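You operate a simulated robot arm through the tools that you are given. There is no shell and no other tool. Be economical: measure what you need, move in short steps, check, and stop when the job is done.

Carry out the task below with a simulated robot arm. There is one attempt and no reset: what you move stays moved.

TASK
Run about 50 mL of green powder into the small jar with the teal foot.
Fine: stand it in the turntable's pocket, turn to FILL, go by the display, turn back to LOAD; spill none, leave the other small jars.
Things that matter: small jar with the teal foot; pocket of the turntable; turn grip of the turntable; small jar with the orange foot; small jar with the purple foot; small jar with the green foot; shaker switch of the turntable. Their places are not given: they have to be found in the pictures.

It is judged by the outcome, as a careful person would: the job done as asked, and still so three seconds after it is handed in. It fails if anything else is knocked over, pushed out of place, dropped, spilled or broken.

THE ROBOT
A 6-joint arm with a two-finger parallel gripper, fixed in place. Base frame: the origin is at the foot of the arm, x ahead of it, y to its left, z up; the work surface is at about z = 868. Lengths are in mm, angles in rad, forces in N, time in s.
With the tool pointing down near the work surface it reaches from about 240 to 640 mm from the base axis. Its first joint turns from -1.152 to 1.152 rad. Payload 2.7 kg.
Tool frame: the origin (TCP) lies between the finger pads and is the grasp point; the fingertips stand 23 mm ahead of it; z points along the fingers, y is the line along which they close. The gripper opens to 94 mm. The fingers are 38 mm wide and 10 mm thick; the gripper's body (54 by 96 mm) begins 39 mm behind the TCP.
Orientation is that of the tool frame in the base frame, as a unit quaternion [w, x, y, z]. With the fingers straight down and closing along the base's y, the tool's x points along the base's -x, its y along +y and its z along -z.

THE INTERFACE
- The arm moves only by the tool arm_command. Its argument "rows" is a list of rows, each a list of 7 numbers: the shift along the tool's x, y, z in m, then the turn, a rotation vector about the tool's x, y, z in rad, then the finger opening in m, from 0 to 0.094. In form: [[dx, dy, dz, rx, ry, rz, grip], ...]. A call has 1 to 8 rows; each row is the pose to reach, as a shift and turn from the pose commanded when the call began, along the tool's axes at that moment. A row lasts 0.2 s, in which the tool goes at most 50 mm and 0.15 rad; a call with a longer step from one row to the next is refused whole, and so is a gripper value outside its range. A pose out of reach is approached as far as the arm can. The call stops where the force on the tool passes 40 N (or 10 N more than at its start, if that is more) or the arm is blocked; 0.2 s more then pass. The fingers move at their own pace (about 45 mm/s each) and stop on an object; they squeeze with about 40 N. The grip force told is the motor's: it shows also when the fingers shut on nothing. Time passes only in rows, and 0.2 s behind the last, so rows that repeat a pose let the fingers close. It gives the time, the measured TCP pose, the force on the tool (base axes), the opening and the grip force at its end, in the units of the frame above (readings bear some noise), and new pictures: "pictures" is both (left out), scene, wrist or none.
- Cameras (640 x 400 px; columns grow to the right, rows downward): "scene" is fixed at [86.7, -439.7, 1409.8]; the picture's right is [0.67, -0.74, 0.00], its down [-0.38, -0.34, -0.86] and it looks along [0.64, 0.58, -0.51] (base axes); focal length 315 px, centre (320, 200). "wrist" rides on the gripper at [-39, 0, -44] in the tool frame; the picture's right is [0.00, -1.00, 0.00], its down [0.97, 0.00, -0.24] and it looks along [0.24, 0.00, 0.97] (tool axes); focal length 218 px, centre (320, 200).
- measure_at(camera, pixels): for up to 12 pixels [column, row] of the newest picture of that camera ("zoom" is the newest enlarged one), the place [x, y, z] in the base frame of the surface seen there, good to about 2 mm. No time passes.
- close_up(camera, box): a new picture of the part [left, top, right, bottom] of that camera's present view, enlarged. No time passes.
- hand_in(): hands the job in; it is judged then, once.

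Work in short steps. Measure before you move; look again where a grasp or a placing could have gone wrong, and mend it. You have 80 turns and 120 pictures in all, those below and enlarged ones among them. Open the gripper and draw the arm clear of the work before you hand the job in, unless the task says otherwise; then end with one line.

The tools are called after "Call:" by a JSON object that holds its "fn" and its "kwargs". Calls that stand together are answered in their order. arm_command: Moves the arm, as the interface text tells. Its arguments: {"type":"object","properties":{"rows":{"type":"array","items":{"type":"array","items":{"type":"number"}}},"pictures":{"type":"string","enum":["both","scene","wrist","none"]}},"required":["rows"]} The other tools are called the same way: measure_at (camera, pixels) gives the place of the surface under pixels of a picture; close_up (camera, box) takes an enlarged picture of a part of a camera's view; hand_in () hands the job in.

At the start:

```text
clock: 0.0
position: [353.2, -62.2, 1260.5]
tcp_rot: [0.001, 0.0, 1.0, -0.001]
contact_force: [-0.1, 0.7, 0.3]
finger_gap: 94.1
gripper_force: 0.2
```

scene: 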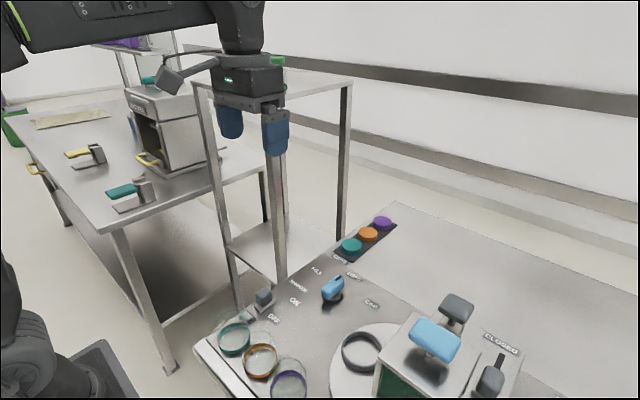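
wrist: 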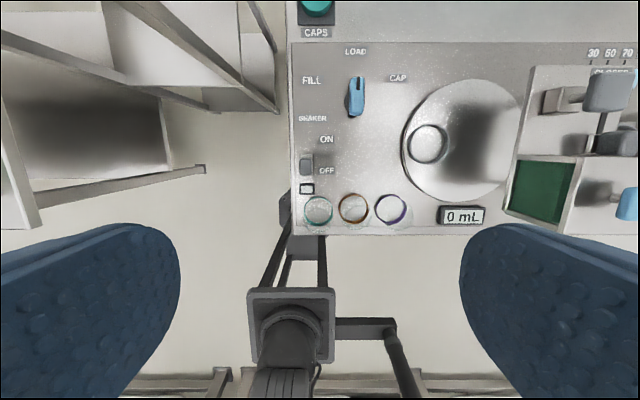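

The wrist view shows the station: jars near (318,210), (353,208), (390,208), the turn grip at (356,97) and the display at (462,215). I'll enlarge both views.

Call:
{"fn": "close_up", "kwargs": {"camera": "wrist", "box": [280, 0, 640, 240]}}

Call:
{"fn": "close_up", "kwargs": {"camera": "scene", "box": [180, 200, 540, 400]}}

Call:
{"fn": "measure_at", "kwargs": {"camera": "wrist", "pixels": [[318, 210], [353, 208], [390, 208], [356, 85], [356, 110], [428, 143], [306, 164], [340, 60], [460, 170], [540, 190], [628, 200], [600, 90]]}}

Call:
{"fn": "measure_at", "kwargs": {"camera": "scene", "pixels": [[234, 325], [260, 346], [290, 365], [236, 345], [332, 285], [333, 298], [362, 337], [360, 360], [265, 297], [435, 340], [457, 305], [490, 380]]}}

```text
1.67 times, centred on (460, 120) of wrist
```

zoom: 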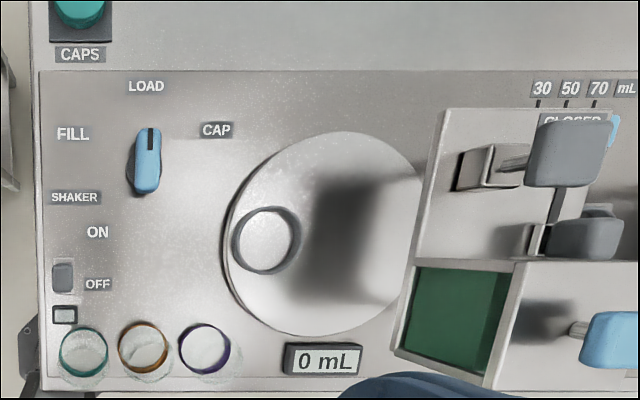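

```text
1.78 times, centred on (360, 300) of scene
```

zoom: 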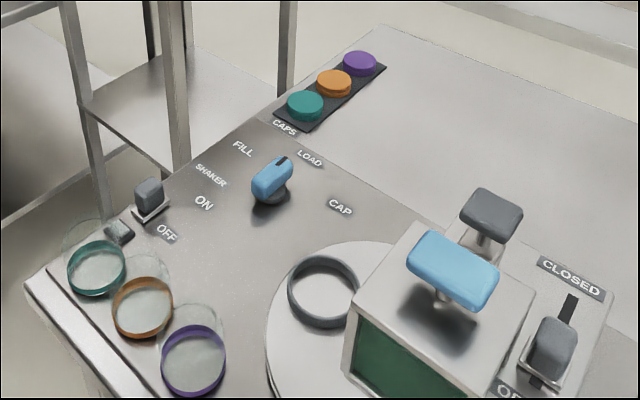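

```text
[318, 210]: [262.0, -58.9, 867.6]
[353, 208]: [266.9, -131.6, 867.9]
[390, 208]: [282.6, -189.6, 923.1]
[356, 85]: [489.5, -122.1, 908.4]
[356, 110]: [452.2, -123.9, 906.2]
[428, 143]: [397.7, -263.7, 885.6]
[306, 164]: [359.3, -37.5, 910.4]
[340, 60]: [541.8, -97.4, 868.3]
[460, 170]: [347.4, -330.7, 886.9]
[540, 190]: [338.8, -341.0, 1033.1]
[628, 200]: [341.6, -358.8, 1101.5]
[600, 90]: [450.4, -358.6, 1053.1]
```

```text
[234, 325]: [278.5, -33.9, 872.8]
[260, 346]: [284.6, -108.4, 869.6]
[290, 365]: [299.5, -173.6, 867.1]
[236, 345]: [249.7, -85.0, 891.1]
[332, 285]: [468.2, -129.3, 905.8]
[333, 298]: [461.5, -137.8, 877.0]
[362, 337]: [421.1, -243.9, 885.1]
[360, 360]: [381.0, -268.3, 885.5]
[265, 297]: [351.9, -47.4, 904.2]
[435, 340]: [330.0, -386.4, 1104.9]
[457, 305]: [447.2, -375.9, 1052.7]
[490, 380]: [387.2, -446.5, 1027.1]
```

The wrist view shows a hopper with levers to the right. I'll move right to look over it before acting.

Call:
{"fn": "arm_command", "kwargs": {"rows": [[0, -0.05, 0, 0, 0, 0, 0.094], [0, -0.1, 0, 0, 0, 0, 0.094], [0.02, -0.15, 0, 0, 0, 0, 0.094], [0.04, -0.2, 0, 0, 0, 0, 0.094], [0.06, -0.25, -0.01, 0, 0, 0, 0.094], [0.06, -0.27, -0.02, 0, 0, 0, 0.094]]}}

```text
refused: row 3 steps farther than a row can; nothing moved
```

Call:
{"fn": "arm_command", "kwargs": {"rows": [[0, -0.045, 0, 0, 0, 0, 0.094], [0, -0.09, 0, 0, 0, 0, 0.094], [0.01, -0.135, 0, 0, 0, 0, 0.094], [0.02, -0.18, 0, 0, 0, 0, 0.094], [0.04, -0.22, 0, 0, 0, 0, 0.094], [0.06, -0.26, 0, 0, 0, 0, 0.094]]}}

```text
clock: 1.4
position: [294.4, -326.0, 1262.0]
tcp_rot: [0.0, -0.001, 1.0, 0.0]
contact_force: [0.0, 0.3, 0.0]
finger_gap: 94.1
gripper_force: 0.1
```

scene: 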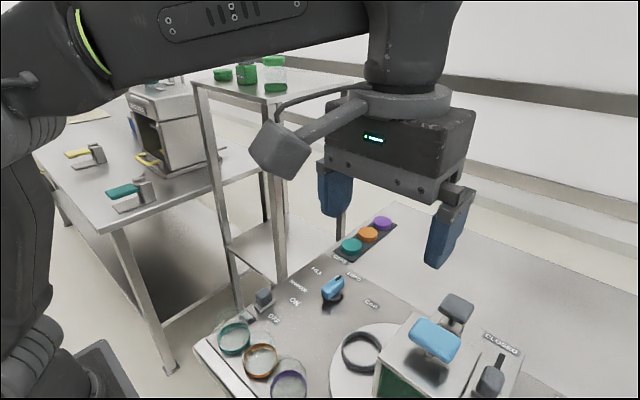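
wrist: 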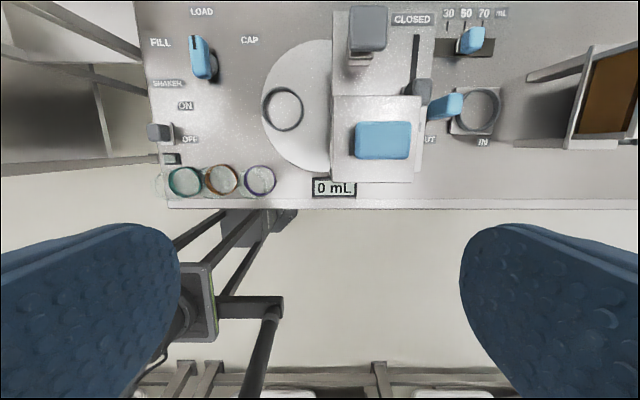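

Call:
{"fn": "close_up", "kwargs": {"camera": "wrist", "box": [300, 0, 640, 213]}}

Call:
{"fn": "close_up", "kwargs": {"camera": "wrist", "box": [140, 100, 300, 210]}}

Call:
{"fn": "measure_at", "kwargs": {"camera": "wrist", "pixels": [[376, 140], [368, 25], [345, 90], [425, 90], [445, 105], [480, 110], [470, 40], [600, 80], [375, 175], [160, 132], [264, 92], [305, 110]]}}

```text
1.88 times, centred on (470, 106) of wrist
```

zoom: 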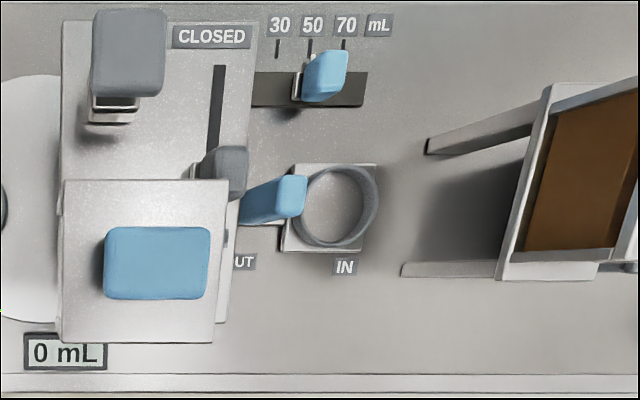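

```text
3.64 times, centred on (220, 155) of wrist
```

zoom: 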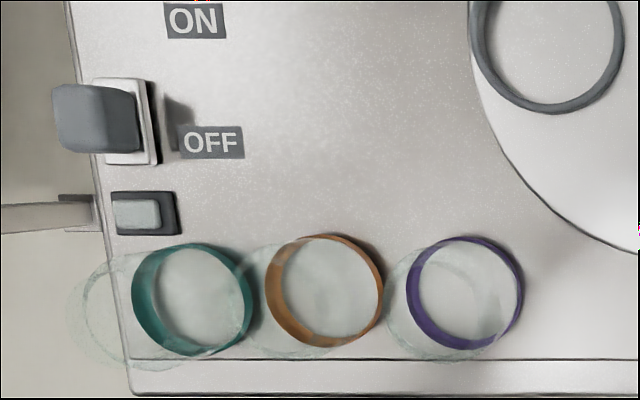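

```text
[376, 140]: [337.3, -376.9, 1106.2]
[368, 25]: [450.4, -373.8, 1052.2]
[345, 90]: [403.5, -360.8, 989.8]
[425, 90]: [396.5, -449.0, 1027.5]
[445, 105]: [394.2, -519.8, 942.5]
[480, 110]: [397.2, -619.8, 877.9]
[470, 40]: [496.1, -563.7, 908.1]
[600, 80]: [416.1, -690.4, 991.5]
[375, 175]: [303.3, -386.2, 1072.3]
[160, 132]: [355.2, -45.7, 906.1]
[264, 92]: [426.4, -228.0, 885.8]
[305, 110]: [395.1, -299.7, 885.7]
```

The green hopper stands over the turntable. I'll go back over the jars at left, lowering and starting a quarter turn so the fingers close along x, since the jars stand only ~75 mm apart in y.

Call:
{"fn": "arm_command", "kwargs": {"rows": [[0, 0.045, 0, 0, 0, -0.14, 0.094], [0, 0.09, 0, 0, 0, -0.28, 0.094], [0, 0.135, 0, 0, 0, -0.42, 0.094], [0, 0.18, 0, 0, 0, -0.56, 0.094], [0, 0.22, 0.02, 0, 0, -0.7, 0.094], [0, 0.24, 0.05, 0, 0, -0.84, 0.094], [0.0, 0.26, 0.08, 0, 0, -0.98, 0.094], [0.01, 0.264, 0.12, 0, 0, -1.12, 0.094]], "pictures": "none"}}

Call:
{"fn": "arm_command", "kwargs": {"rows": [[0, 0, 0.0, 0, 0, -0.14, 0.094], [0, 0, 0, 0, 0, -0.28, 0.094], [0, 0, 0, 0, 0, -0.42, 0.094], [0, 0, 0, 0, 0, -0.4508, 0.094]], "pictures": "both"}}

```text
clock: 3.2
position: [284.0, -58.6, 1140.3]
tcp_rot: [0.0, -0.533, 0.846, -0.001]
contact_force: [0.2, 0.4, -0.2]
finger_gap: 94.0
gripper_force: 0.1
```

```text
clock: 4.2
position: [282.4, -57.8, 1141.6]
tcp_rot: [0.0, 0.708, -0.706, 0.001]
contact_force: [0.1, -0.1, 0.2]
finger_gap: 93.8
gripper_force: 0.1
```

scene: 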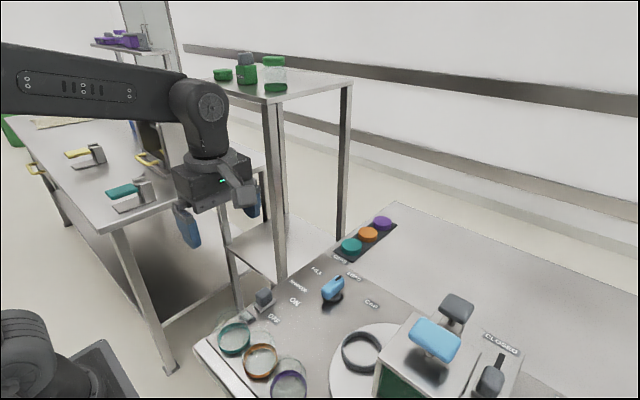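
wrist: 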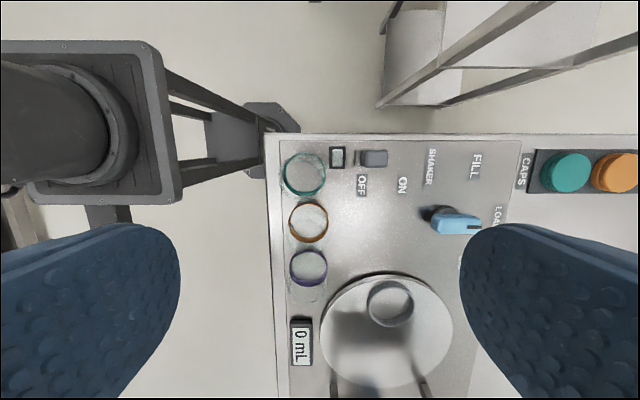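

Now image-right is +x, with the teal jar at (305,174). I'll enlarge and measure the jars and the pocket.

Call:
{"fn": "close_up", "kwargs": {"camera": "wrist", "box": [264, 134, 392, 214]}}

Call:
{"fn": "measure_at", "kwargs": {"camera": "zoom", "pixels": [[96, 190], [304, 190], [200, 100], [200, 308], [130, 115], [270, 270], [375, 117], [420, 117], [545, 118], [120, 370], [325, 370], [460, 118]]}}

Call:
{"fn": "measure_at", "kwargs": {"camera": "wrist", "pixels": [[368, 304], [413, 304], [390, 281], [390, 327], [389, 303], [323, 330], [451, 330], [386, 275], [437, 222], [475, 222], [300, 180], [470, 206]]}}

```text
5.00 times, centred on (328, 174) of wrist
```

zoom: 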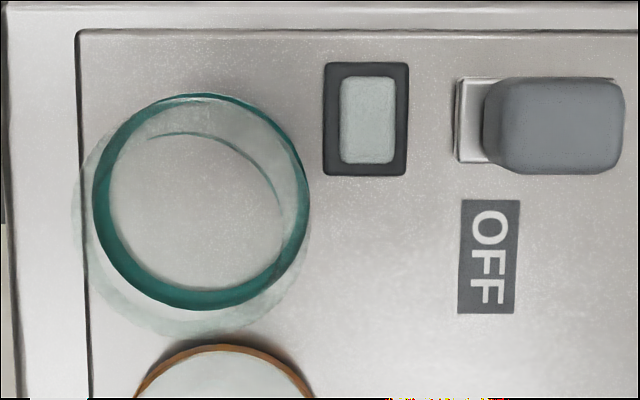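

```text
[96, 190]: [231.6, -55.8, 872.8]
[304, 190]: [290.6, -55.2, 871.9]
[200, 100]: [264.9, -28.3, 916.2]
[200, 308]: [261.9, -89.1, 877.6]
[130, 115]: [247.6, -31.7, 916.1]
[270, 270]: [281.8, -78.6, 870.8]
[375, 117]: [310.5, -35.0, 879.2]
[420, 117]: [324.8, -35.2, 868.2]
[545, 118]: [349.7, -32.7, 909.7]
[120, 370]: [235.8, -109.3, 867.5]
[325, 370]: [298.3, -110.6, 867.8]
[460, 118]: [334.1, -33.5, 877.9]
```

```text
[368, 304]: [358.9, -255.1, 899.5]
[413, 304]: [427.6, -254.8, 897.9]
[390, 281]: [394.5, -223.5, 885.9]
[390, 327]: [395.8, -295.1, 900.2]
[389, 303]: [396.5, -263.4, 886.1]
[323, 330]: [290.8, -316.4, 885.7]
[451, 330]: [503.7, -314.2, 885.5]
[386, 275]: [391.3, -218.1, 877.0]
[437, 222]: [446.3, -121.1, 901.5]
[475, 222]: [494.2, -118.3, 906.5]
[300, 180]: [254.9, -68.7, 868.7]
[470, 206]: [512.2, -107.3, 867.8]
```

Teal jar: centre ≈ (261,-59), radius ≈ 30.5, top at z ≈ 916; pocket ring ≈ (393,-260), rim z ≈ 900, floor 886. I'll descend partway over the teal jar with an opening of 80 mm and check.

Call:
{"fn": "arm_command", "kwargs": {"rows": [[0.001, 0.0215, 0.0, 0, 0, 0, 0.08], [0.001, 0.0215, 0.045, 0, 0, 0, 0.08], [0.001, 0.0215, 0.09, 0, 0, 0, 0.08], [0.001, 0.0215, 0.135, 0, 0, 0, 0.08], [0.001, 0.0215, 0.16, 0, 0, 0, 0.08], [0.001, 0.0215, 0.16, 0, 0, 0, 0.08]]}}

```text
clock: 5.6
position: [261.7, -58.7, 980.4]
tcp_rot: [0.001, -0.707, 0.708, 0.001]
contact_force: [0.0, -0.6, 0.7]
finger_gap: 80.0
gripper_force: 0.1
```

scene: 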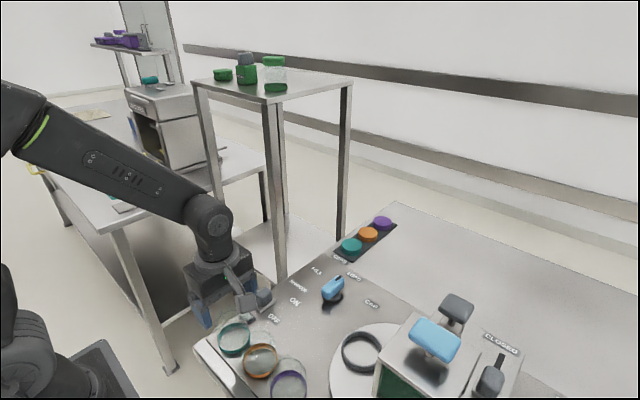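
wrist: 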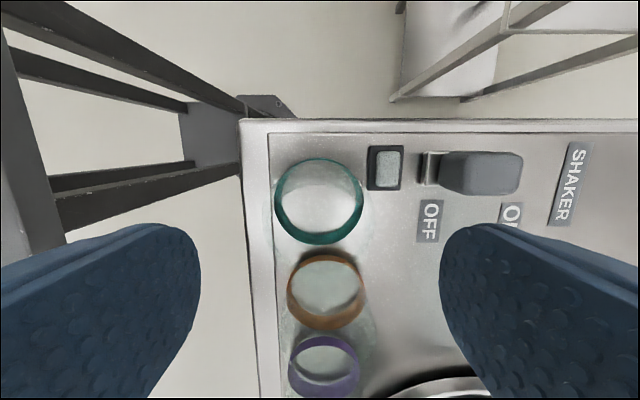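

Call:
{"fn": "close_up", "kwargs": {"camera": "wrist", "box": [256, 140, 384, 220]}}

Call:
{"fn": "measure_at", "kwargs": {"camera": "wrist", "pixels": [[277, 205], [280, 220], [362, 205], [358, 220], [320, 239], [319, 160], [300, 166], [340, 166], [332, 327], [326, 260]]}}

```text
5.00 times, centred on (320, 180) of wrist
```

zoom: 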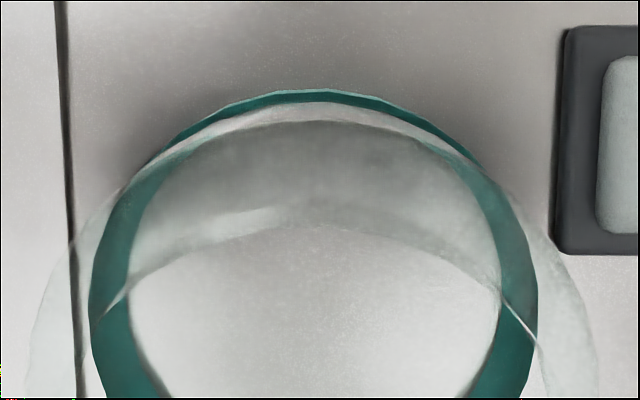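

```text
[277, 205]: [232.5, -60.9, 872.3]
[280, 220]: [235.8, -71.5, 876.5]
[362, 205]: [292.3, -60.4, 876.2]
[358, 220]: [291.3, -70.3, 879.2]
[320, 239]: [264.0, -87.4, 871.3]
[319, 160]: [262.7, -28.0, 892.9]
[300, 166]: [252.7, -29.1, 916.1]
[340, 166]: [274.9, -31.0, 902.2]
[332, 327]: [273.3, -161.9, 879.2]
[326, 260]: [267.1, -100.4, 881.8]
```

Centre is confirmed near (262.5,-58.5). I'll go down to TCP z ≈ 908 and close.

Call:
{"fn": "arm_command", "kwargs": {"rows": [[0, -0.001, 0.04, 0, 0, 0, 0.08], [0, -0.001, 0.0725, 0, 0, 0, 0.08], [0, -0.001, 0.0725, 0, 0, 0, 0.08], [0, -0.001, 0.0725, 0, 0, 0, 0.055], [0, -0.001, 0.0725, 0, 0, 0, 0.05], [0, -0.001, 0.0725, 0, 0, 0, 0.05]]}}

```text
clock: 7.0
position: [260.3, -55.6, 909.0]
tcp_rot: [0.0, 0.707, -0.707, 0.001]
contact_force: [0.2, -0.8, 0.0]
finger_gap: 58.5
gripper_force: 40.1
```

scene: 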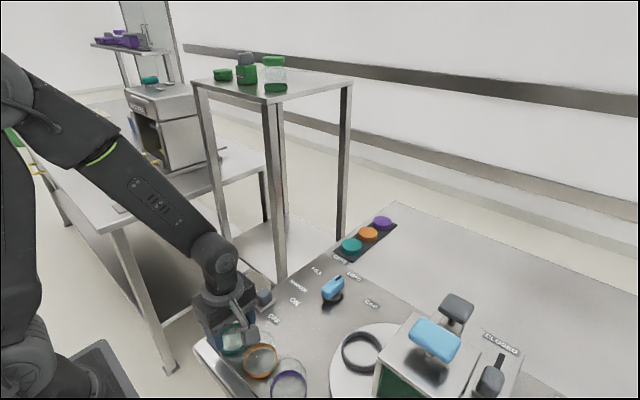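
wrist: 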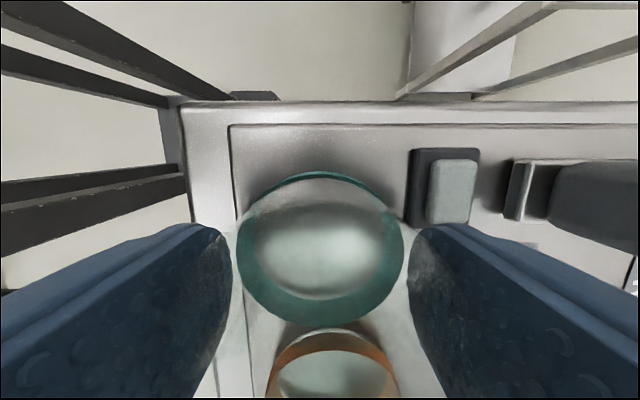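

The jar is gripped (gap 58.5, 40 N). Lifting straight up.

Call:
{"fn": "arm_command", "kwargs": {"rows": [[0, 0, -0.01, 0, 0, 0, 0.05], [0, 0, -0.04, 0, 0, 0, 0.05], [0, 0, -0.08, 0, 0, 0, 0.05], [0, 0, -0.11, 0, 0, 0, 0.05], [0.0, 0, -0.11, 0, 0, 0, 0.05]]}}

```text
clock: 8.2
position: [263.1, -59.9, 1020.0]
tcp_rot: [0.0, 0.707, -0.707, 0.0]
contact_force: [0.0, -0.3, -1.3]
finger_gap: 58.4
gripper_force: 40.1
```

scene: 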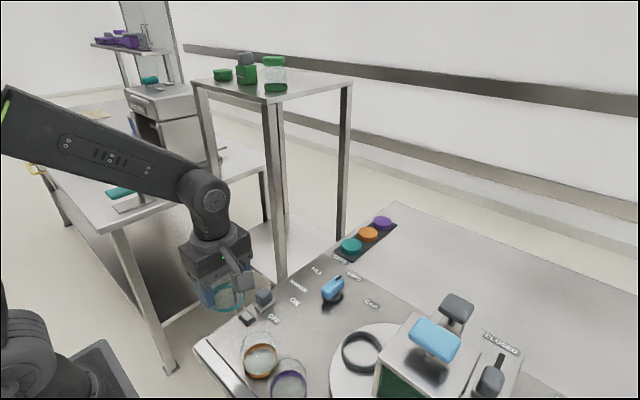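
wrist: 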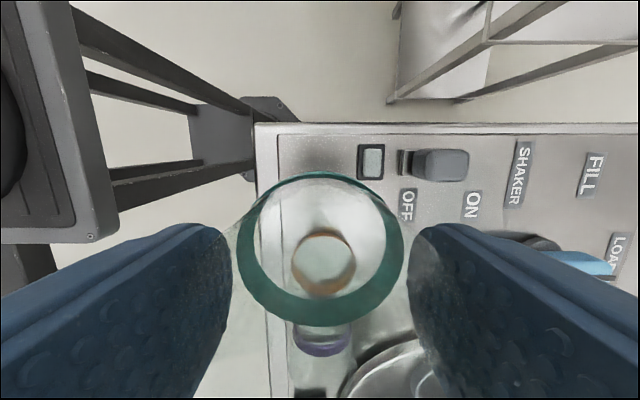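

Lifted cleanly. I measure the held jar's foot relative to the TCP, and refine the pocket ring from the scene camera.

Call:
{"fn": "measure_at", "kwargs": {"camera": "wrist", "pixels": [[243, 250], [398, 250], [320, 318], [290, 313], [350, 313], [320, 176], [300, 178], [340, 178]]}}

Call:
{"fn": "close_up", "kwargs": {"camera": "scene", "box": [320, 320, 400, 370]}}

```text
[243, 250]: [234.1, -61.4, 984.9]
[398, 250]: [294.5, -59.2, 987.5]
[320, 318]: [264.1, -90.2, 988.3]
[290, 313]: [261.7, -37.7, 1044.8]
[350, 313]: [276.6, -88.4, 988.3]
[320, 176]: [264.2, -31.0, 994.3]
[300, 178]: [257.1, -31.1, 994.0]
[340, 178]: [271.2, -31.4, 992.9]
```

```text
8.00 times, centred on (360, 345) of scene
```

zoom: 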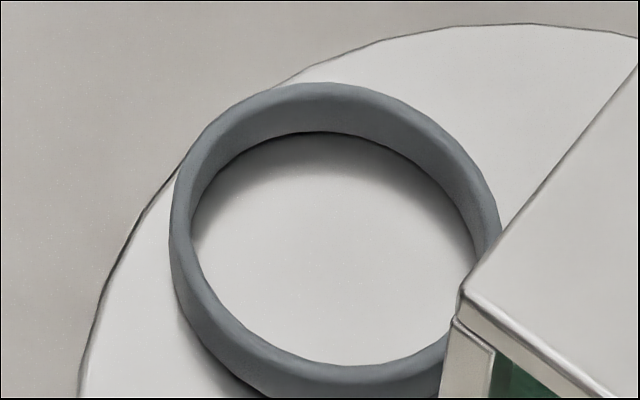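

The jar is centred in the hand to about 1 mm. Now I measure the ring rim in this zoom.

Call:
{"fn": "measure_at", "kwargs": {"camera": "zoom", "pixels": [[181, 220], [192, 165], [230, 118], [310, 90], [400, 108], [455, 155], [485, 215], [205, 295], [260, 347], [330, 368], [430, 350], [330, 250]]}}

```text
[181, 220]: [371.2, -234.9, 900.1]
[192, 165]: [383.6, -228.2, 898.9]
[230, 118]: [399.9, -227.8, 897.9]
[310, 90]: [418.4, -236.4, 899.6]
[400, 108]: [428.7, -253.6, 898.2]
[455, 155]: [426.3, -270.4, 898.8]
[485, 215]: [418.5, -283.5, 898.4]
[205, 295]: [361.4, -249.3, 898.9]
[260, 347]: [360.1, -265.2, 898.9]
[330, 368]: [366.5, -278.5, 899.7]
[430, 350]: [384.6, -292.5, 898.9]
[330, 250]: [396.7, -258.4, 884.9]
```

Pocket centre ≈ (394,-259.5). I carry the jar over by Δ(+130,-199) mm and stop above it.

Call:
{"fn": "arm_command", "kwargs": {"rows": [[0.033, -0.0217, 0, 0, 0, 0, 0.05], [0.066, -0.0433, 0, 0, 0, 0, 0.05], [0.1, -0.065, 0, 0, 0, 0, 0.05], [0.133, -0.0867, 0, 0, 0, 0, 0.05], [0.166, -0.108, 0, 0, 0, 0, 0.05], [0.199, -0.13, 0, 0, 0, 0, 0.05], [0.199, -0.13, 0.04, 0, 0, 0, 0.05], [0.199, -0.13, 0.05, 0, 0, 0, 0.05]]}}

```text
clock: 9.8
position: [395.0, -263.1, 1006.4]
tcp_rot: [0.0, -0.707, 0.707, -0.015]
contact_force: [0.3, -0.6, 3.5]
finger_gap: 58.2
gripper_force: 40.0
stopped in row 7: the force on the tool passed its limit (the readings are from after the stop); the commanded pose is now the measured one
```

scene: 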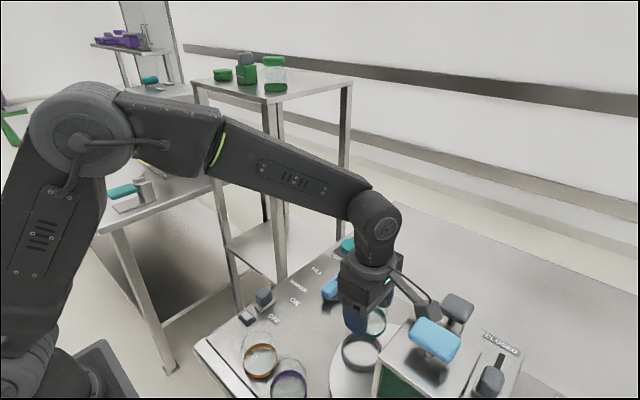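
wrist: 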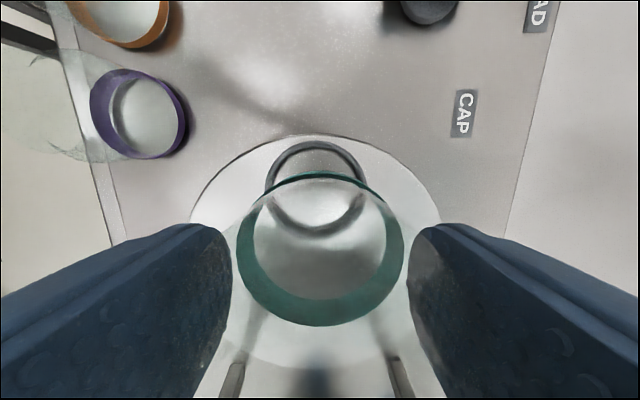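

On lowering, the part protruding from the gripper (on the -y side) touched the hopper; nothing looks displaced. I rise, then check the pose and hopper.

Call:
{"fn": "arm_command", "kwargs": {"rows": [[0, 0, -0.03, 0, 0, 0, 0.05], [0, 0, -0.07, 0, 0, 0, 0.05], [0, 0, -0.11, 0, 0, 0, 0.05], [0, 0, -0.11, 0, 0, 0, 0.05]], "pictures": "both"}}

Call:
{"fn": "measure_at", "kwargs": {"camera": "scene", "pixels": [[435, 340], [457, 305], [490, 380]]}}

Call:
{"fn": "close_up", "kwargs": {"camera": "scene", "box": [320, 240, 560, 400]}}

```text
clock: 10.8
position: [392.8, -263.5, 1118.6]
tcp_rot: [0.0, -0.706, 0.708, -0.014]
contact_force: [0.9, 1.0, -1.4]
finger_gap: 58.5
gripper_force: 39.5
```

scene: 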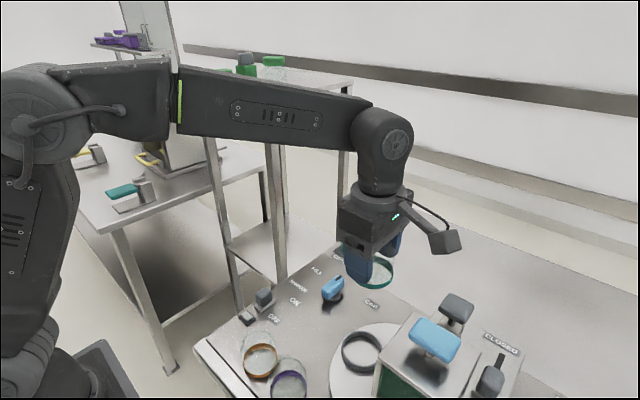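
wrist: 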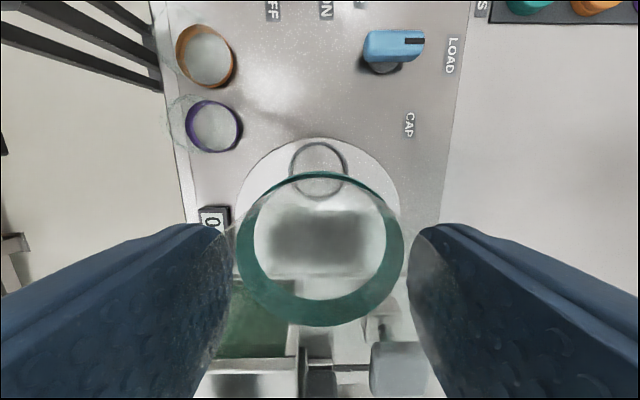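

```text
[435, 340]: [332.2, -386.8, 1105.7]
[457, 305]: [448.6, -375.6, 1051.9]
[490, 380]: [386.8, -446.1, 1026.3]
```

```text
2.50 times, centred on (440, 320) of scene
```

zoom: 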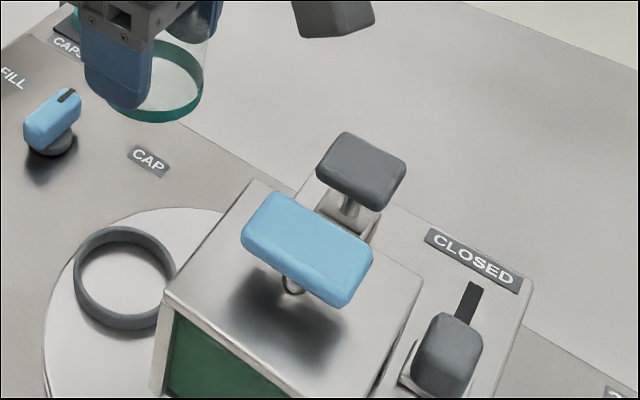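

Nothing on the hopper moved. I'll level the small tilt and turn back 90° so the protrusion points to -x, away from the hopper; the fingers then close along y, with ~25 mm to spare from the hopper.

Call:
{"fn": "arm_command", "kwargs": {"rows": [[0, 0, 0, -0.02, -0.02, 0, 0.05], [0, 0, 0, -0.02, -0.02, 0, 0.05]], "pictures": "none"}}

Call:
{"fn": "arm_command", "kwargs": {"rows": [[0, 0, 0, 0, 0, 0.145, 0.05], [0, 0, 0, 0, 0, 0.29, 0.05], [0, 0, 0, 0, 0, 0.435, 0.05], [0, 0, 0, 0, 0, 0.58, 0.05], [0, 0, 0, 0, 0, 0.725, 0.05], [0, 0, 0, 0, 0, 0.87, 0.05], [0, 0, 0, 0, 0, 1.015, 0.05], [0, 0, 0, 0, 0, 1.16, 0.05]], "pictures": "none"}}

Call:
{"fn": "arm_command", "kwargs": {"rows": [[0, 0, 0, 0, 0, 0.14, 0.05], [0, 0, 0, 0, 0, 0.28, 0.05], [0, 0, 0, 0, 0, 0.4108, 0.05], [0, 0, 0, 0, 0, 0.4108, 0.05]], "pictures": "both"}}

```text
clock: 11.4
position: [393.4, -261.3, 1117.9]
tcp_rot: [-0.001, -0.707, 0.707, 0.0]
contact_force: [-0.5, -0.3, -1.5]
finger_gap: 58.6
gripper_force: 39.9
```

```text
clock: 13.2
position: [392.7, -261.6, 1116.2]
tcp_rot: [-0.001, -0.202, 0.979, 0.001]
contact_force: [-0.5, -0.2, -0.8]
finger_gap: 58.2
gripper_force: 40.1
```

```text
clock: 14.2
position: [392.6, -261.1, 1116.3]
tcp_rot: [-0.001, 0.002, 1.0, 0.0]
contact_force: [0.4, -0.6, -1.2]
finger_gap: 58.2
gripper_force: 39.8
```

scene: 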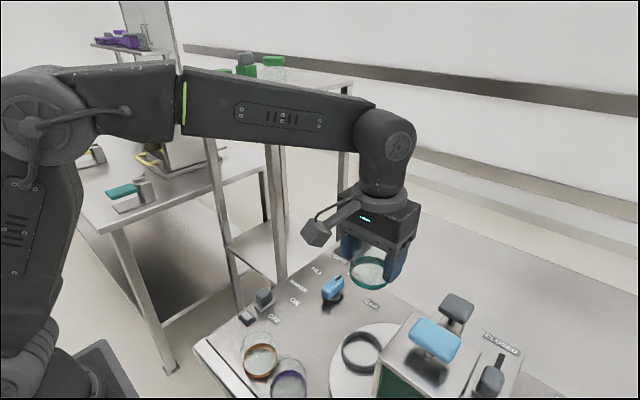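
wrist: 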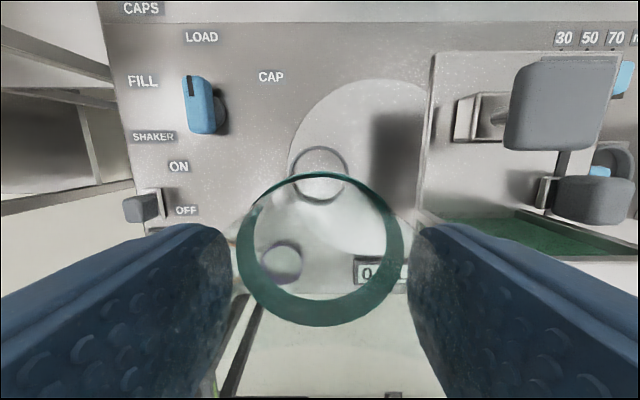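

Call:
{"fn": "measure_at", "kwargs": {"camera": "wrist", "pixels": [[243, 250], [398, 250], [320, 318], [320, 177], [300, 179], [340, 179], [436, 80], [424, 200], [345, 160], [296, 160], [320, 150]]}}

```text
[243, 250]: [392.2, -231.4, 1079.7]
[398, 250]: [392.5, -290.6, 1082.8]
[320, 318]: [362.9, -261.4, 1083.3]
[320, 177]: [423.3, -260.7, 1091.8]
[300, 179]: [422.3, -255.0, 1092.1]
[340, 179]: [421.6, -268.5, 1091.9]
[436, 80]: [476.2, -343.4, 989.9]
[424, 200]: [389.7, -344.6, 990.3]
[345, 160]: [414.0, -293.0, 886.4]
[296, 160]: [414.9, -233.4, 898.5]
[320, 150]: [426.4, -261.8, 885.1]
```

Jar at (393,-261); hopper edge at y≈-344. I shift 1 mm and descend to just above the ring.

Call:
{"fn": "arm_command", "kwargs": {"rows": [[-0.001, 0.0012, 0.04, 0, 0, 0, 0.05], [-0.001, 0.0012, 0.08, 0, 0, 0, 0.05], [-0.001, 0.0012, 0.12, 0, 0, 0, 0.05], [-0.001, 0.0012, 0.15, 0, 0, 0, 0.05], [-0.001, 0.0012, 0.165, 0, 0, 0, 0.05], [-0.001, 0.0012, 0.165, 0, 0, 0, 0.05]]}}

Call:
{"fn": "close_up", "kwargs": {"camera": "scene", "box": [300, 280, 428, 360]}}

```text
clock: 15.6
position: [393.1, -259.6, 950.0]
tcp_rot: [-0.001, 0.001, 1.0, 0.0]
contact_force: [0.5, 0.7, -1.4]
finger_gap: 58.1
gripper_force: 40.2
```

scene: 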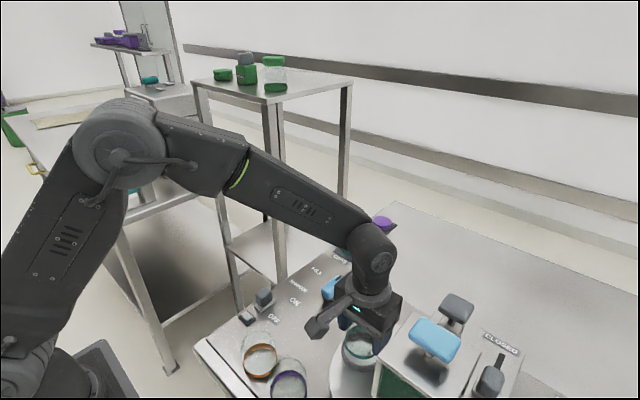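
wrist: 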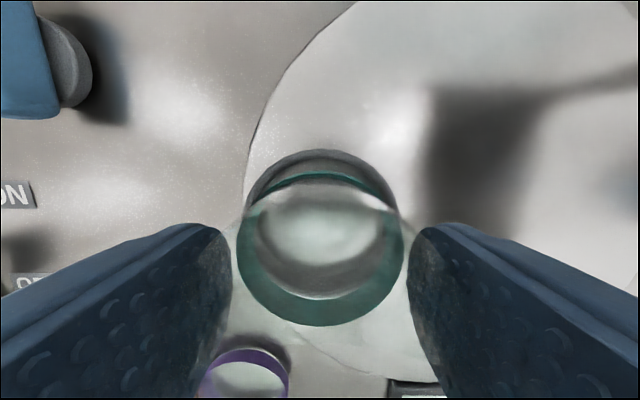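

```text
5.00 times, centred on (364, 320) of scene
```

zoom: 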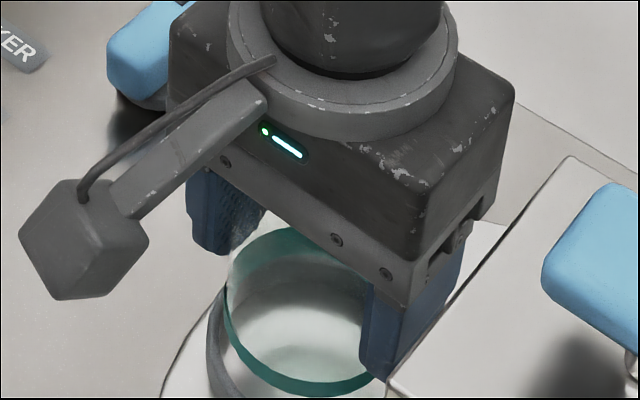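

Lateral centring looks right (ring 247–395, jar 238–403). I check the far edges in x before lowering.

Call:
{"fn": "close_up", "kwargs": {"camera": "wrist", "box": [240, 140, 400, 240]}}

Call:
{"fn": "measure_at", "kwargs": {"camera": "zoom", "pixels": [[320, 42], [320, 50], [320, 60], [320, 145], [40, 230], [600, 230], [150, 90], [490, 90]]}}

```text
4.00 times, centred on (320, 190) of wrist
```

zoom: 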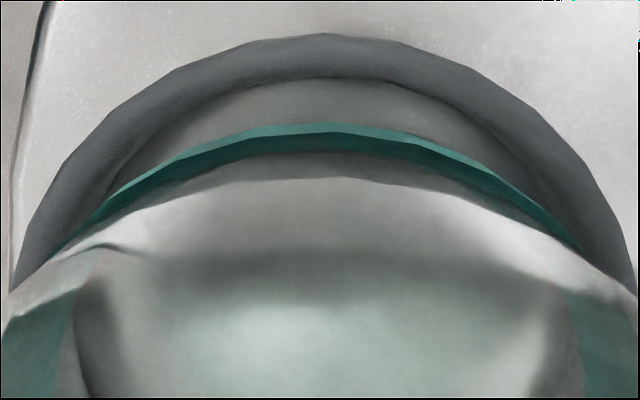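

```text
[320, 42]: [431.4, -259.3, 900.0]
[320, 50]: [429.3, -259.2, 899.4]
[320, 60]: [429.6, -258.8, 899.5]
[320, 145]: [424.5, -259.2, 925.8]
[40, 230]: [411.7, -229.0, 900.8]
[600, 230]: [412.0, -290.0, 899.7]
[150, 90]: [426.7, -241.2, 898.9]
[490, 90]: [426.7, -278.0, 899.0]
```

Centred with ~3 mm all round. Lowering 23 mm onto the pocket floor.

Call:
{"fn": "arm_command", "kwargs": {"rows": [[0, 0, 0.008, 0, 0, 0, 0.05], [0, 0, 0.015, 0, 0, 0, 0.05], [0, 0, 0.02, 0, 0, 0, 0.05], [0, 0, 0.023, 0, 0, 0, 0.05], [0, 0, 0.023, 0, 0, 0, 0.05]]}}

Call:
{"fn": "measure_at", "kwargs": {"camera": "wrist", "pixels": [[320, 177], [320, 318], [243, 250], [398, 250]]}}

```text
clock: 16.8
position: [393.2, -259.4, 926.6]
tcp_rot: [-0.001, 0.001, 1.0, 0.001]
contact_force: [-0.1, -0.1, -0.2]
finger_gap: 58.1
gripper_force: 40.4
```

scene: 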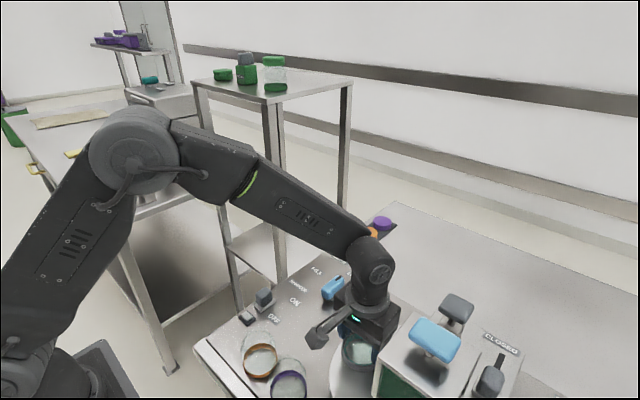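
wrist: 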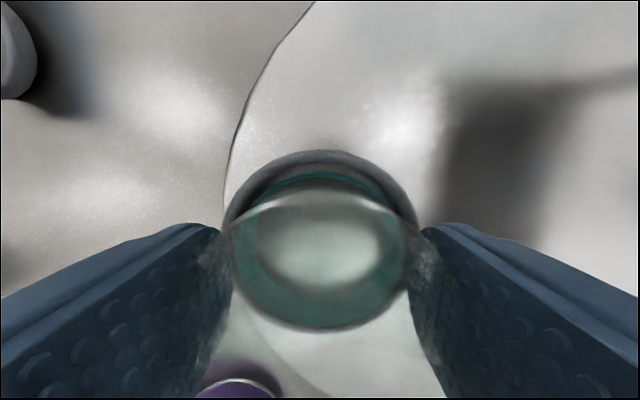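

```text
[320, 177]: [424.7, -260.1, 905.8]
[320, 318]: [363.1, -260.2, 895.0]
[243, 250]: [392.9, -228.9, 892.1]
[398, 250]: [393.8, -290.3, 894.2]
```

The weight has gone off the hand (−0.2 N against −1.3 N), so the jar stands. I open to 72 mm and rise.

Call:
{"fn": "arm_command", "kwargs": {"rows": [[0, 0, 0, 0, 0, 0, 0.062], [0, 0, 0, 0, 0, 0, 0.072], [0, 0, 0, 0, 0, 0, 0.072], [0, 0, -0.02, 0, 0, 0, 0.072], [0, 0, -0.06, 0, 0, 0, 0.072], [0, 0, -0.1, 0, 0, 0, 0.072], [0, 0, -0.13, 0, 0, 0, 0.072]]}}

Call:
{"fn": "close_up", "kwargs": {"camera": "scene", "box": [300, 290, 460, 390]}}

```text
clock: 18.4
position: [395.0, -261.7, 1058.4]
tcp_rot: [-0.001, 0.0, 1.0, 0.0]
contact_force: [-0.1, -0.4, 0.1]
finger_gap: 72.0
gripper_force: 0.0
```

scene: 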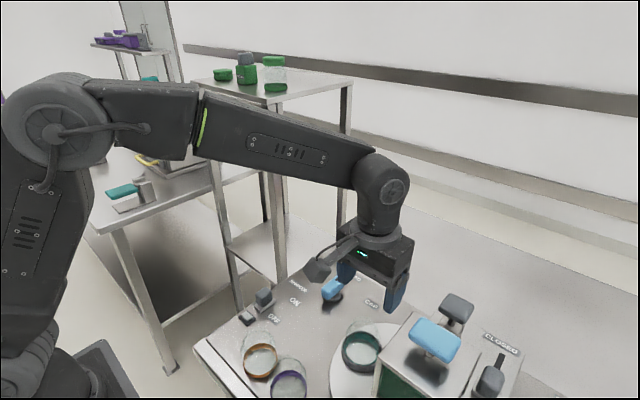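
wrist: 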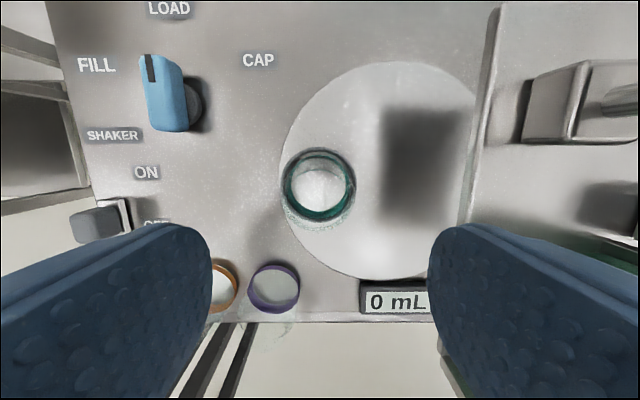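

```text
4.00 times, centred on (380, 340) of scene
```

zoom: 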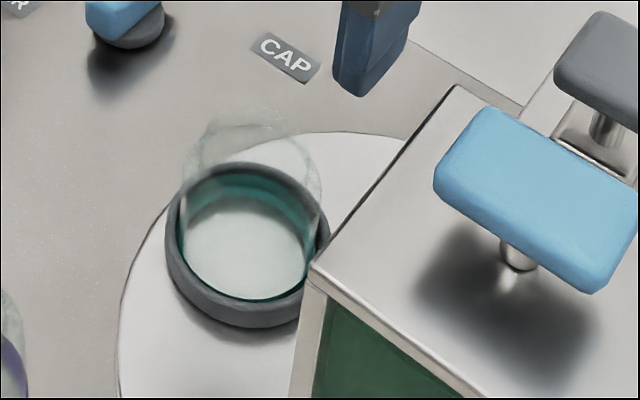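

The jar stands in the pocket, display 0 mL. Next the turn grip: measure its shape and the LOAD/FILL labels and the shaker switch.

Call:
{"fn": "close_up", "kwargs": {"camera": "wrist", "box": [60, 0, 300, 150]}}

Call:
{"fn": "measure_at", "kwargs": {"camera": "zoom", "pixels": [[235, 155], [240, 210], [230, 330], [310, 340], [300, 200], [310, 165], [370, 270], [290, 22], [95, 173], [528, 160], [275, 340], [265, 155]]}}

```text
2.67 times, centred on (180, 75) of wrist
```

zoom: 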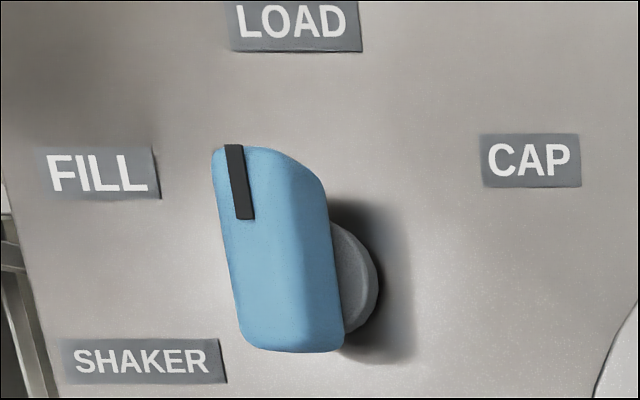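

```text
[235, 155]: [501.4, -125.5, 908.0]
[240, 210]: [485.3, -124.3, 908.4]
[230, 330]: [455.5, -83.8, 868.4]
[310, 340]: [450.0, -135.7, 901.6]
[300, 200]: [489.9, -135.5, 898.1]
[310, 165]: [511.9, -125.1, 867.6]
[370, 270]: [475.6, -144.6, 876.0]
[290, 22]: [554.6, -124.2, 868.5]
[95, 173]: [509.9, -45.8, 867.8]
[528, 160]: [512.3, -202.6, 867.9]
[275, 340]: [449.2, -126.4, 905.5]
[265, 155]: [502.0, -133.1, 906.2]
```

Call:
{"fn": "close_up", "kwargs": {"camera": "scene", "box": [280, 220, 424, 310]}}

Call:
{"fn": "measure_at", "kwargs": {"camera": "scene", "pixels": [[310, 268], [318, 275], [322, 262], [328, 270], [314, 281], [340, 250], [264, 297], [334, 290]]}}

```text
4.44 times, centred on (352, 265) of scene
```

zoom: 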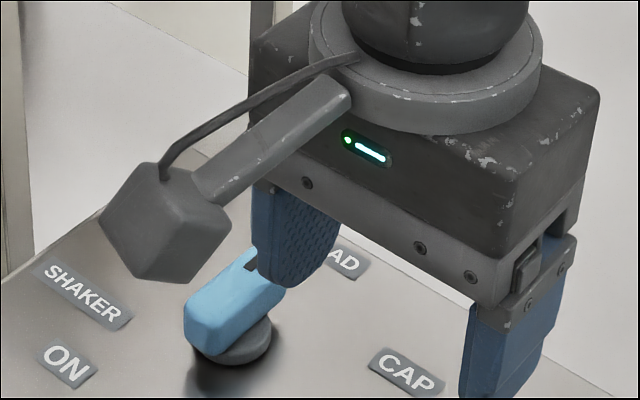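

```text
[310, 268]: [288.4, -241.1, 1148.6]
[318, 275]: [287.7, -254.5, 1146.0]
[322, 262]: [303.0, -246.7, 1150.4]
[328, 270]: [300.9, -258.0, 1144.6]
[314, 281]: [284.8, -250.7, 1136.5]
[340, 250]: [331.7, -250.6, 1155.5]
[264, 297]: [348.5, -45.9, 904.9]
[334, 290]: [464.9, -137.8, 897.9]
```

The protrusion's lowest point is ~70 mm above the TCP, so it will clear the jar. Moving over the turn grip at (475,-125), stopping at z ≈ 985.

Call:
{"fn": "arm_command", "kwargs": {"rows": [[-0.02, 0.034, 0, 0, 0, 0, 0.05], [-0.04, 0.068, 0, 0, 0, 0, 0.05], [-0.06, 0.1, 0, 0, 0, 0, 0.05], [-0.081, 0.135, 0.0, 0, 0, 0, 0.05], [-0.081, 0.135, 0.04, 0, 0, 0, 0.05], [-0.081, 0.135, 0.075, 0, 0, 0, 0.05], [-0.081, 0.135, 0.075, 0, 0, 0, 0.05]], "pictures": "wrist"}}

Call:
{"fn": "measure_at", "kwargs": {"camera": "wrist", "pixels": [[320, 150], [300, 170], [340, 170], [320, 190], [320, 210], [300, 210], [340, 210], [320, 230]]}}

```text
clock: 20.0
position: [474.7, -125.6, 982.2]
tcp_rot: [-0.001, 0.002, 1.0, 0.0]
contact_force: [-0.3, -0.2, 0.2]
finger_gap: 50.1
gripper_force: 0.1
```

wrist: 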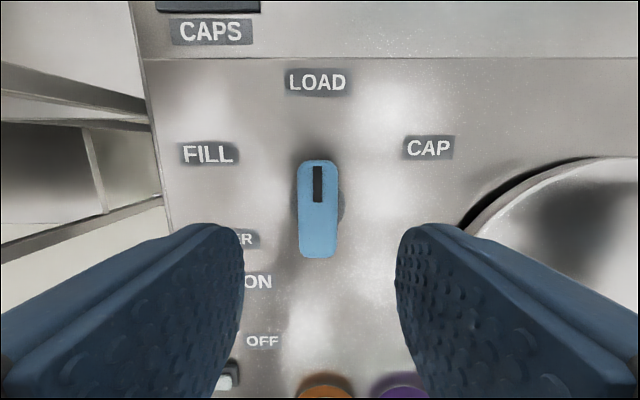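

```text
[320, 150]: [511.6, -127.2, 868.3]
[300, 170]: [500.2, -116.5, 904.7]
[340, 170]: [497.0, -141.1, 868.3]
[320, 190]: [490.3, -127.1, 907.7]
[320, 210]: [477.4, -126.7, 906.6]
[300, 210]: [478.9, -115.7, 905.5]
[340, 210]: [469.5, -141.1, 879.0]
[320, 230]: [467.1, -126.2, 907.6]
```

The grip is centred between the fingers (x 449–505, y -125.5). Descending to z ≈ 906 and closing.

Call:
{"fn": "arm_command", "kwargs": {"rows": [[0, 0, 0.04, 0, 0, 0, 0.05], [0, 0, 0.076, 0, 0, 0, 0.05], [0, 0, 0.076, 0, 0, 0, 0.04], [0, 0, 0.076, 0, 0, 0, 0.03], [0, 0, 0.076, 0, 0, 0, 0.016], [0, 0, 0.076, 0, 0, 0, 0.014], [0, 0, 0.076, 0, 0, 0, 0.014]]}}

```text
clock: 21.6
position: [472.4, -125.1, 906.6]
tcp_rot: [-0.001, 0.001, 1.0, 0.001]
contact_force: [-0.8, 8.7, -4.1]
finger_gap: 23.7
gripper_force: 45.2
```

scene: 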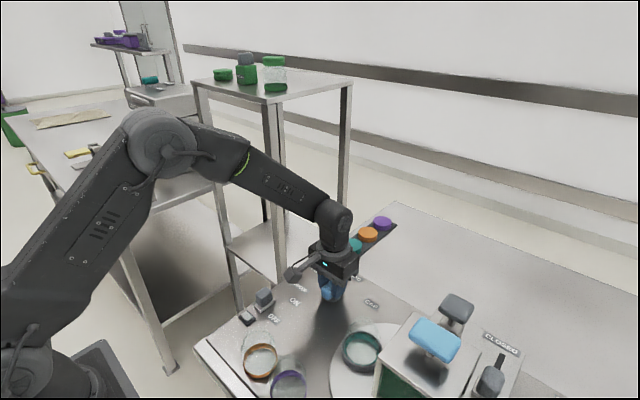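
wrist: 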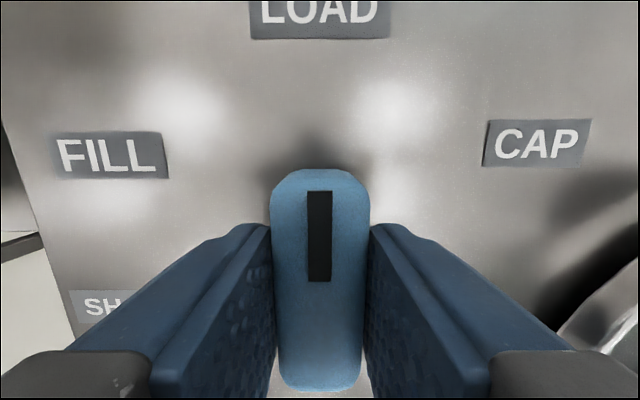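

Grip held. I turn it counter-clockwise (seen from above) slowly, 0.8 rad first.

Call:
{"fn": "arm_command", "kwargs": {"rows": [[0, 0.001, 0, 0, 0, -0.1, 0.014], [0, 0.001, 0, 0, 0, -0.2, 0.014], [0, 0.001, 0, 0, 0, -0.3, 0.014], [0, 0.001, 0, 0, 0, -0.4, 0.014], [0, 0.001, 0, 0, 0, -0.5, 0.014], [0, 0.001, 0, 0, 0, -0.6, 0.014], [0, 0.001, 0, 0, 0, -0.7, 0.014], [0, 0.001, 0, 0, 0, -0.8, 0.014]]}}

```text
clock: 23.4
position: [472.2, -123.9, 906.0]
tcp_rot: [-0.004, -0.39, 0.921, 0.002]
contact_force: [-22.8, -13.5, -3.1]
finger_gap: 23.7
gripper_force: 45.4
```

scene: 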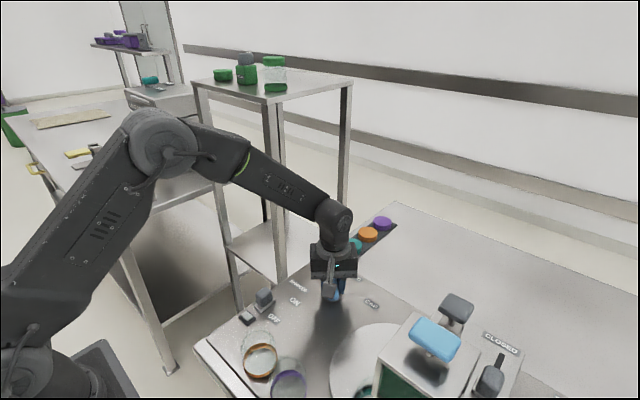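
wrist: 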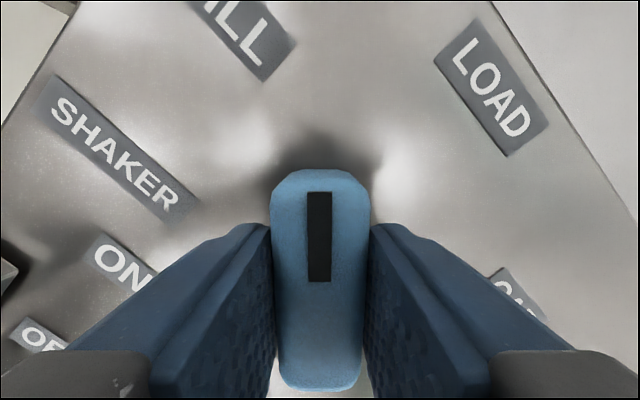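

The turntable is turning with the jar towards the hopper. I relieve the side force and go on toward the FILL mark.

Call:
{"fn": "arm_command", "kwargs": {"rows": [[0.0018, 0.0003, 0, 0, 0, -0.08, 0.014], [0.0018, 0.0003, 0, 0, 0, -0.16, 0.014], [0.0018, 0.0003, 0, 0, 0, -0.24, 0.014], [0.0018, 0.0003, 0, 0, 0, -0.3, 0.014], [0.0018, 0.0003, 0, 0, 0, -0.34, 0.014]]}}

```text
clock: 24.6
position: [472.1, -123.7, 904.9]
tcp_rot: [-0.002, -0.539, 0.842, 0.002]
contact_force: [-17.3, -0.2, -10.9]
finger_gap: 23.7
gripper_force: 45.2
```

scene: 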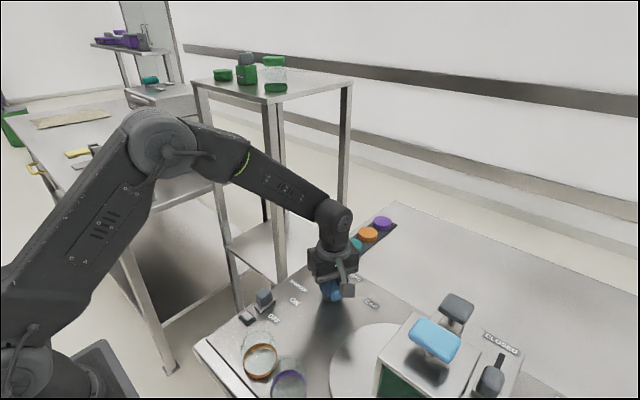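
wrist: 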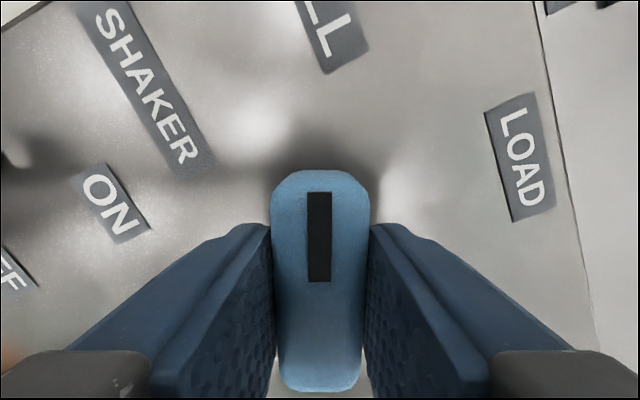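

Measured turn 1.14 rad, aligned with FILL. I release, rise straight up and look at the display.

Call:
{"fn": "arm_command", "kwargs": {"rows": [[0, 0, 0, 0, 0, 0, 0.045], [0, 0, 0, 0, 0, 0, 0.06], [0, 0, -0.04, 0, 0, 0, 0.075], [0, 0, -0.085, 0, 0, 0, 0.08], [0, 0, -0.13, 0, 0, 0, 0.09], [0, 0, -0.175, 0, 0, 0, 0.094]]}}

```text
clock: 26.0
position: [475.0, -126.9, 1079.9]
tcp_rot: [0.0, -0.539, 0.842, 0.001]
contact_force: [0.4, -0.7, 0.3]
finger_gap: 93.8
gripper_force: 0.1
```

scene: 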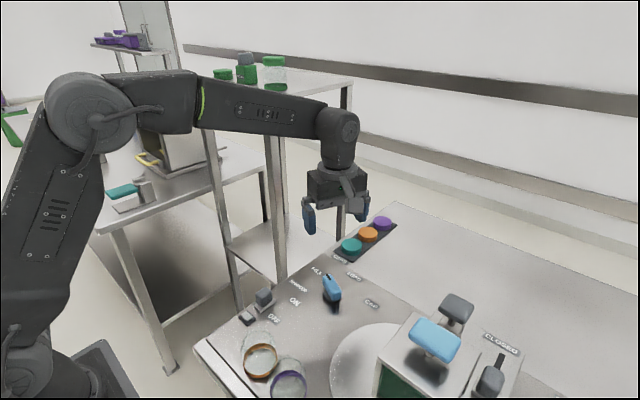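
wrist: 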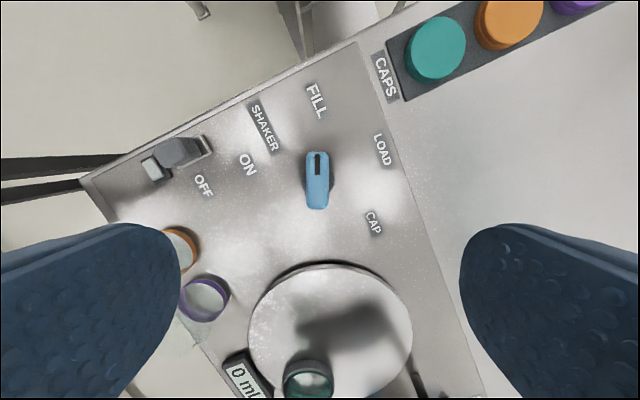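

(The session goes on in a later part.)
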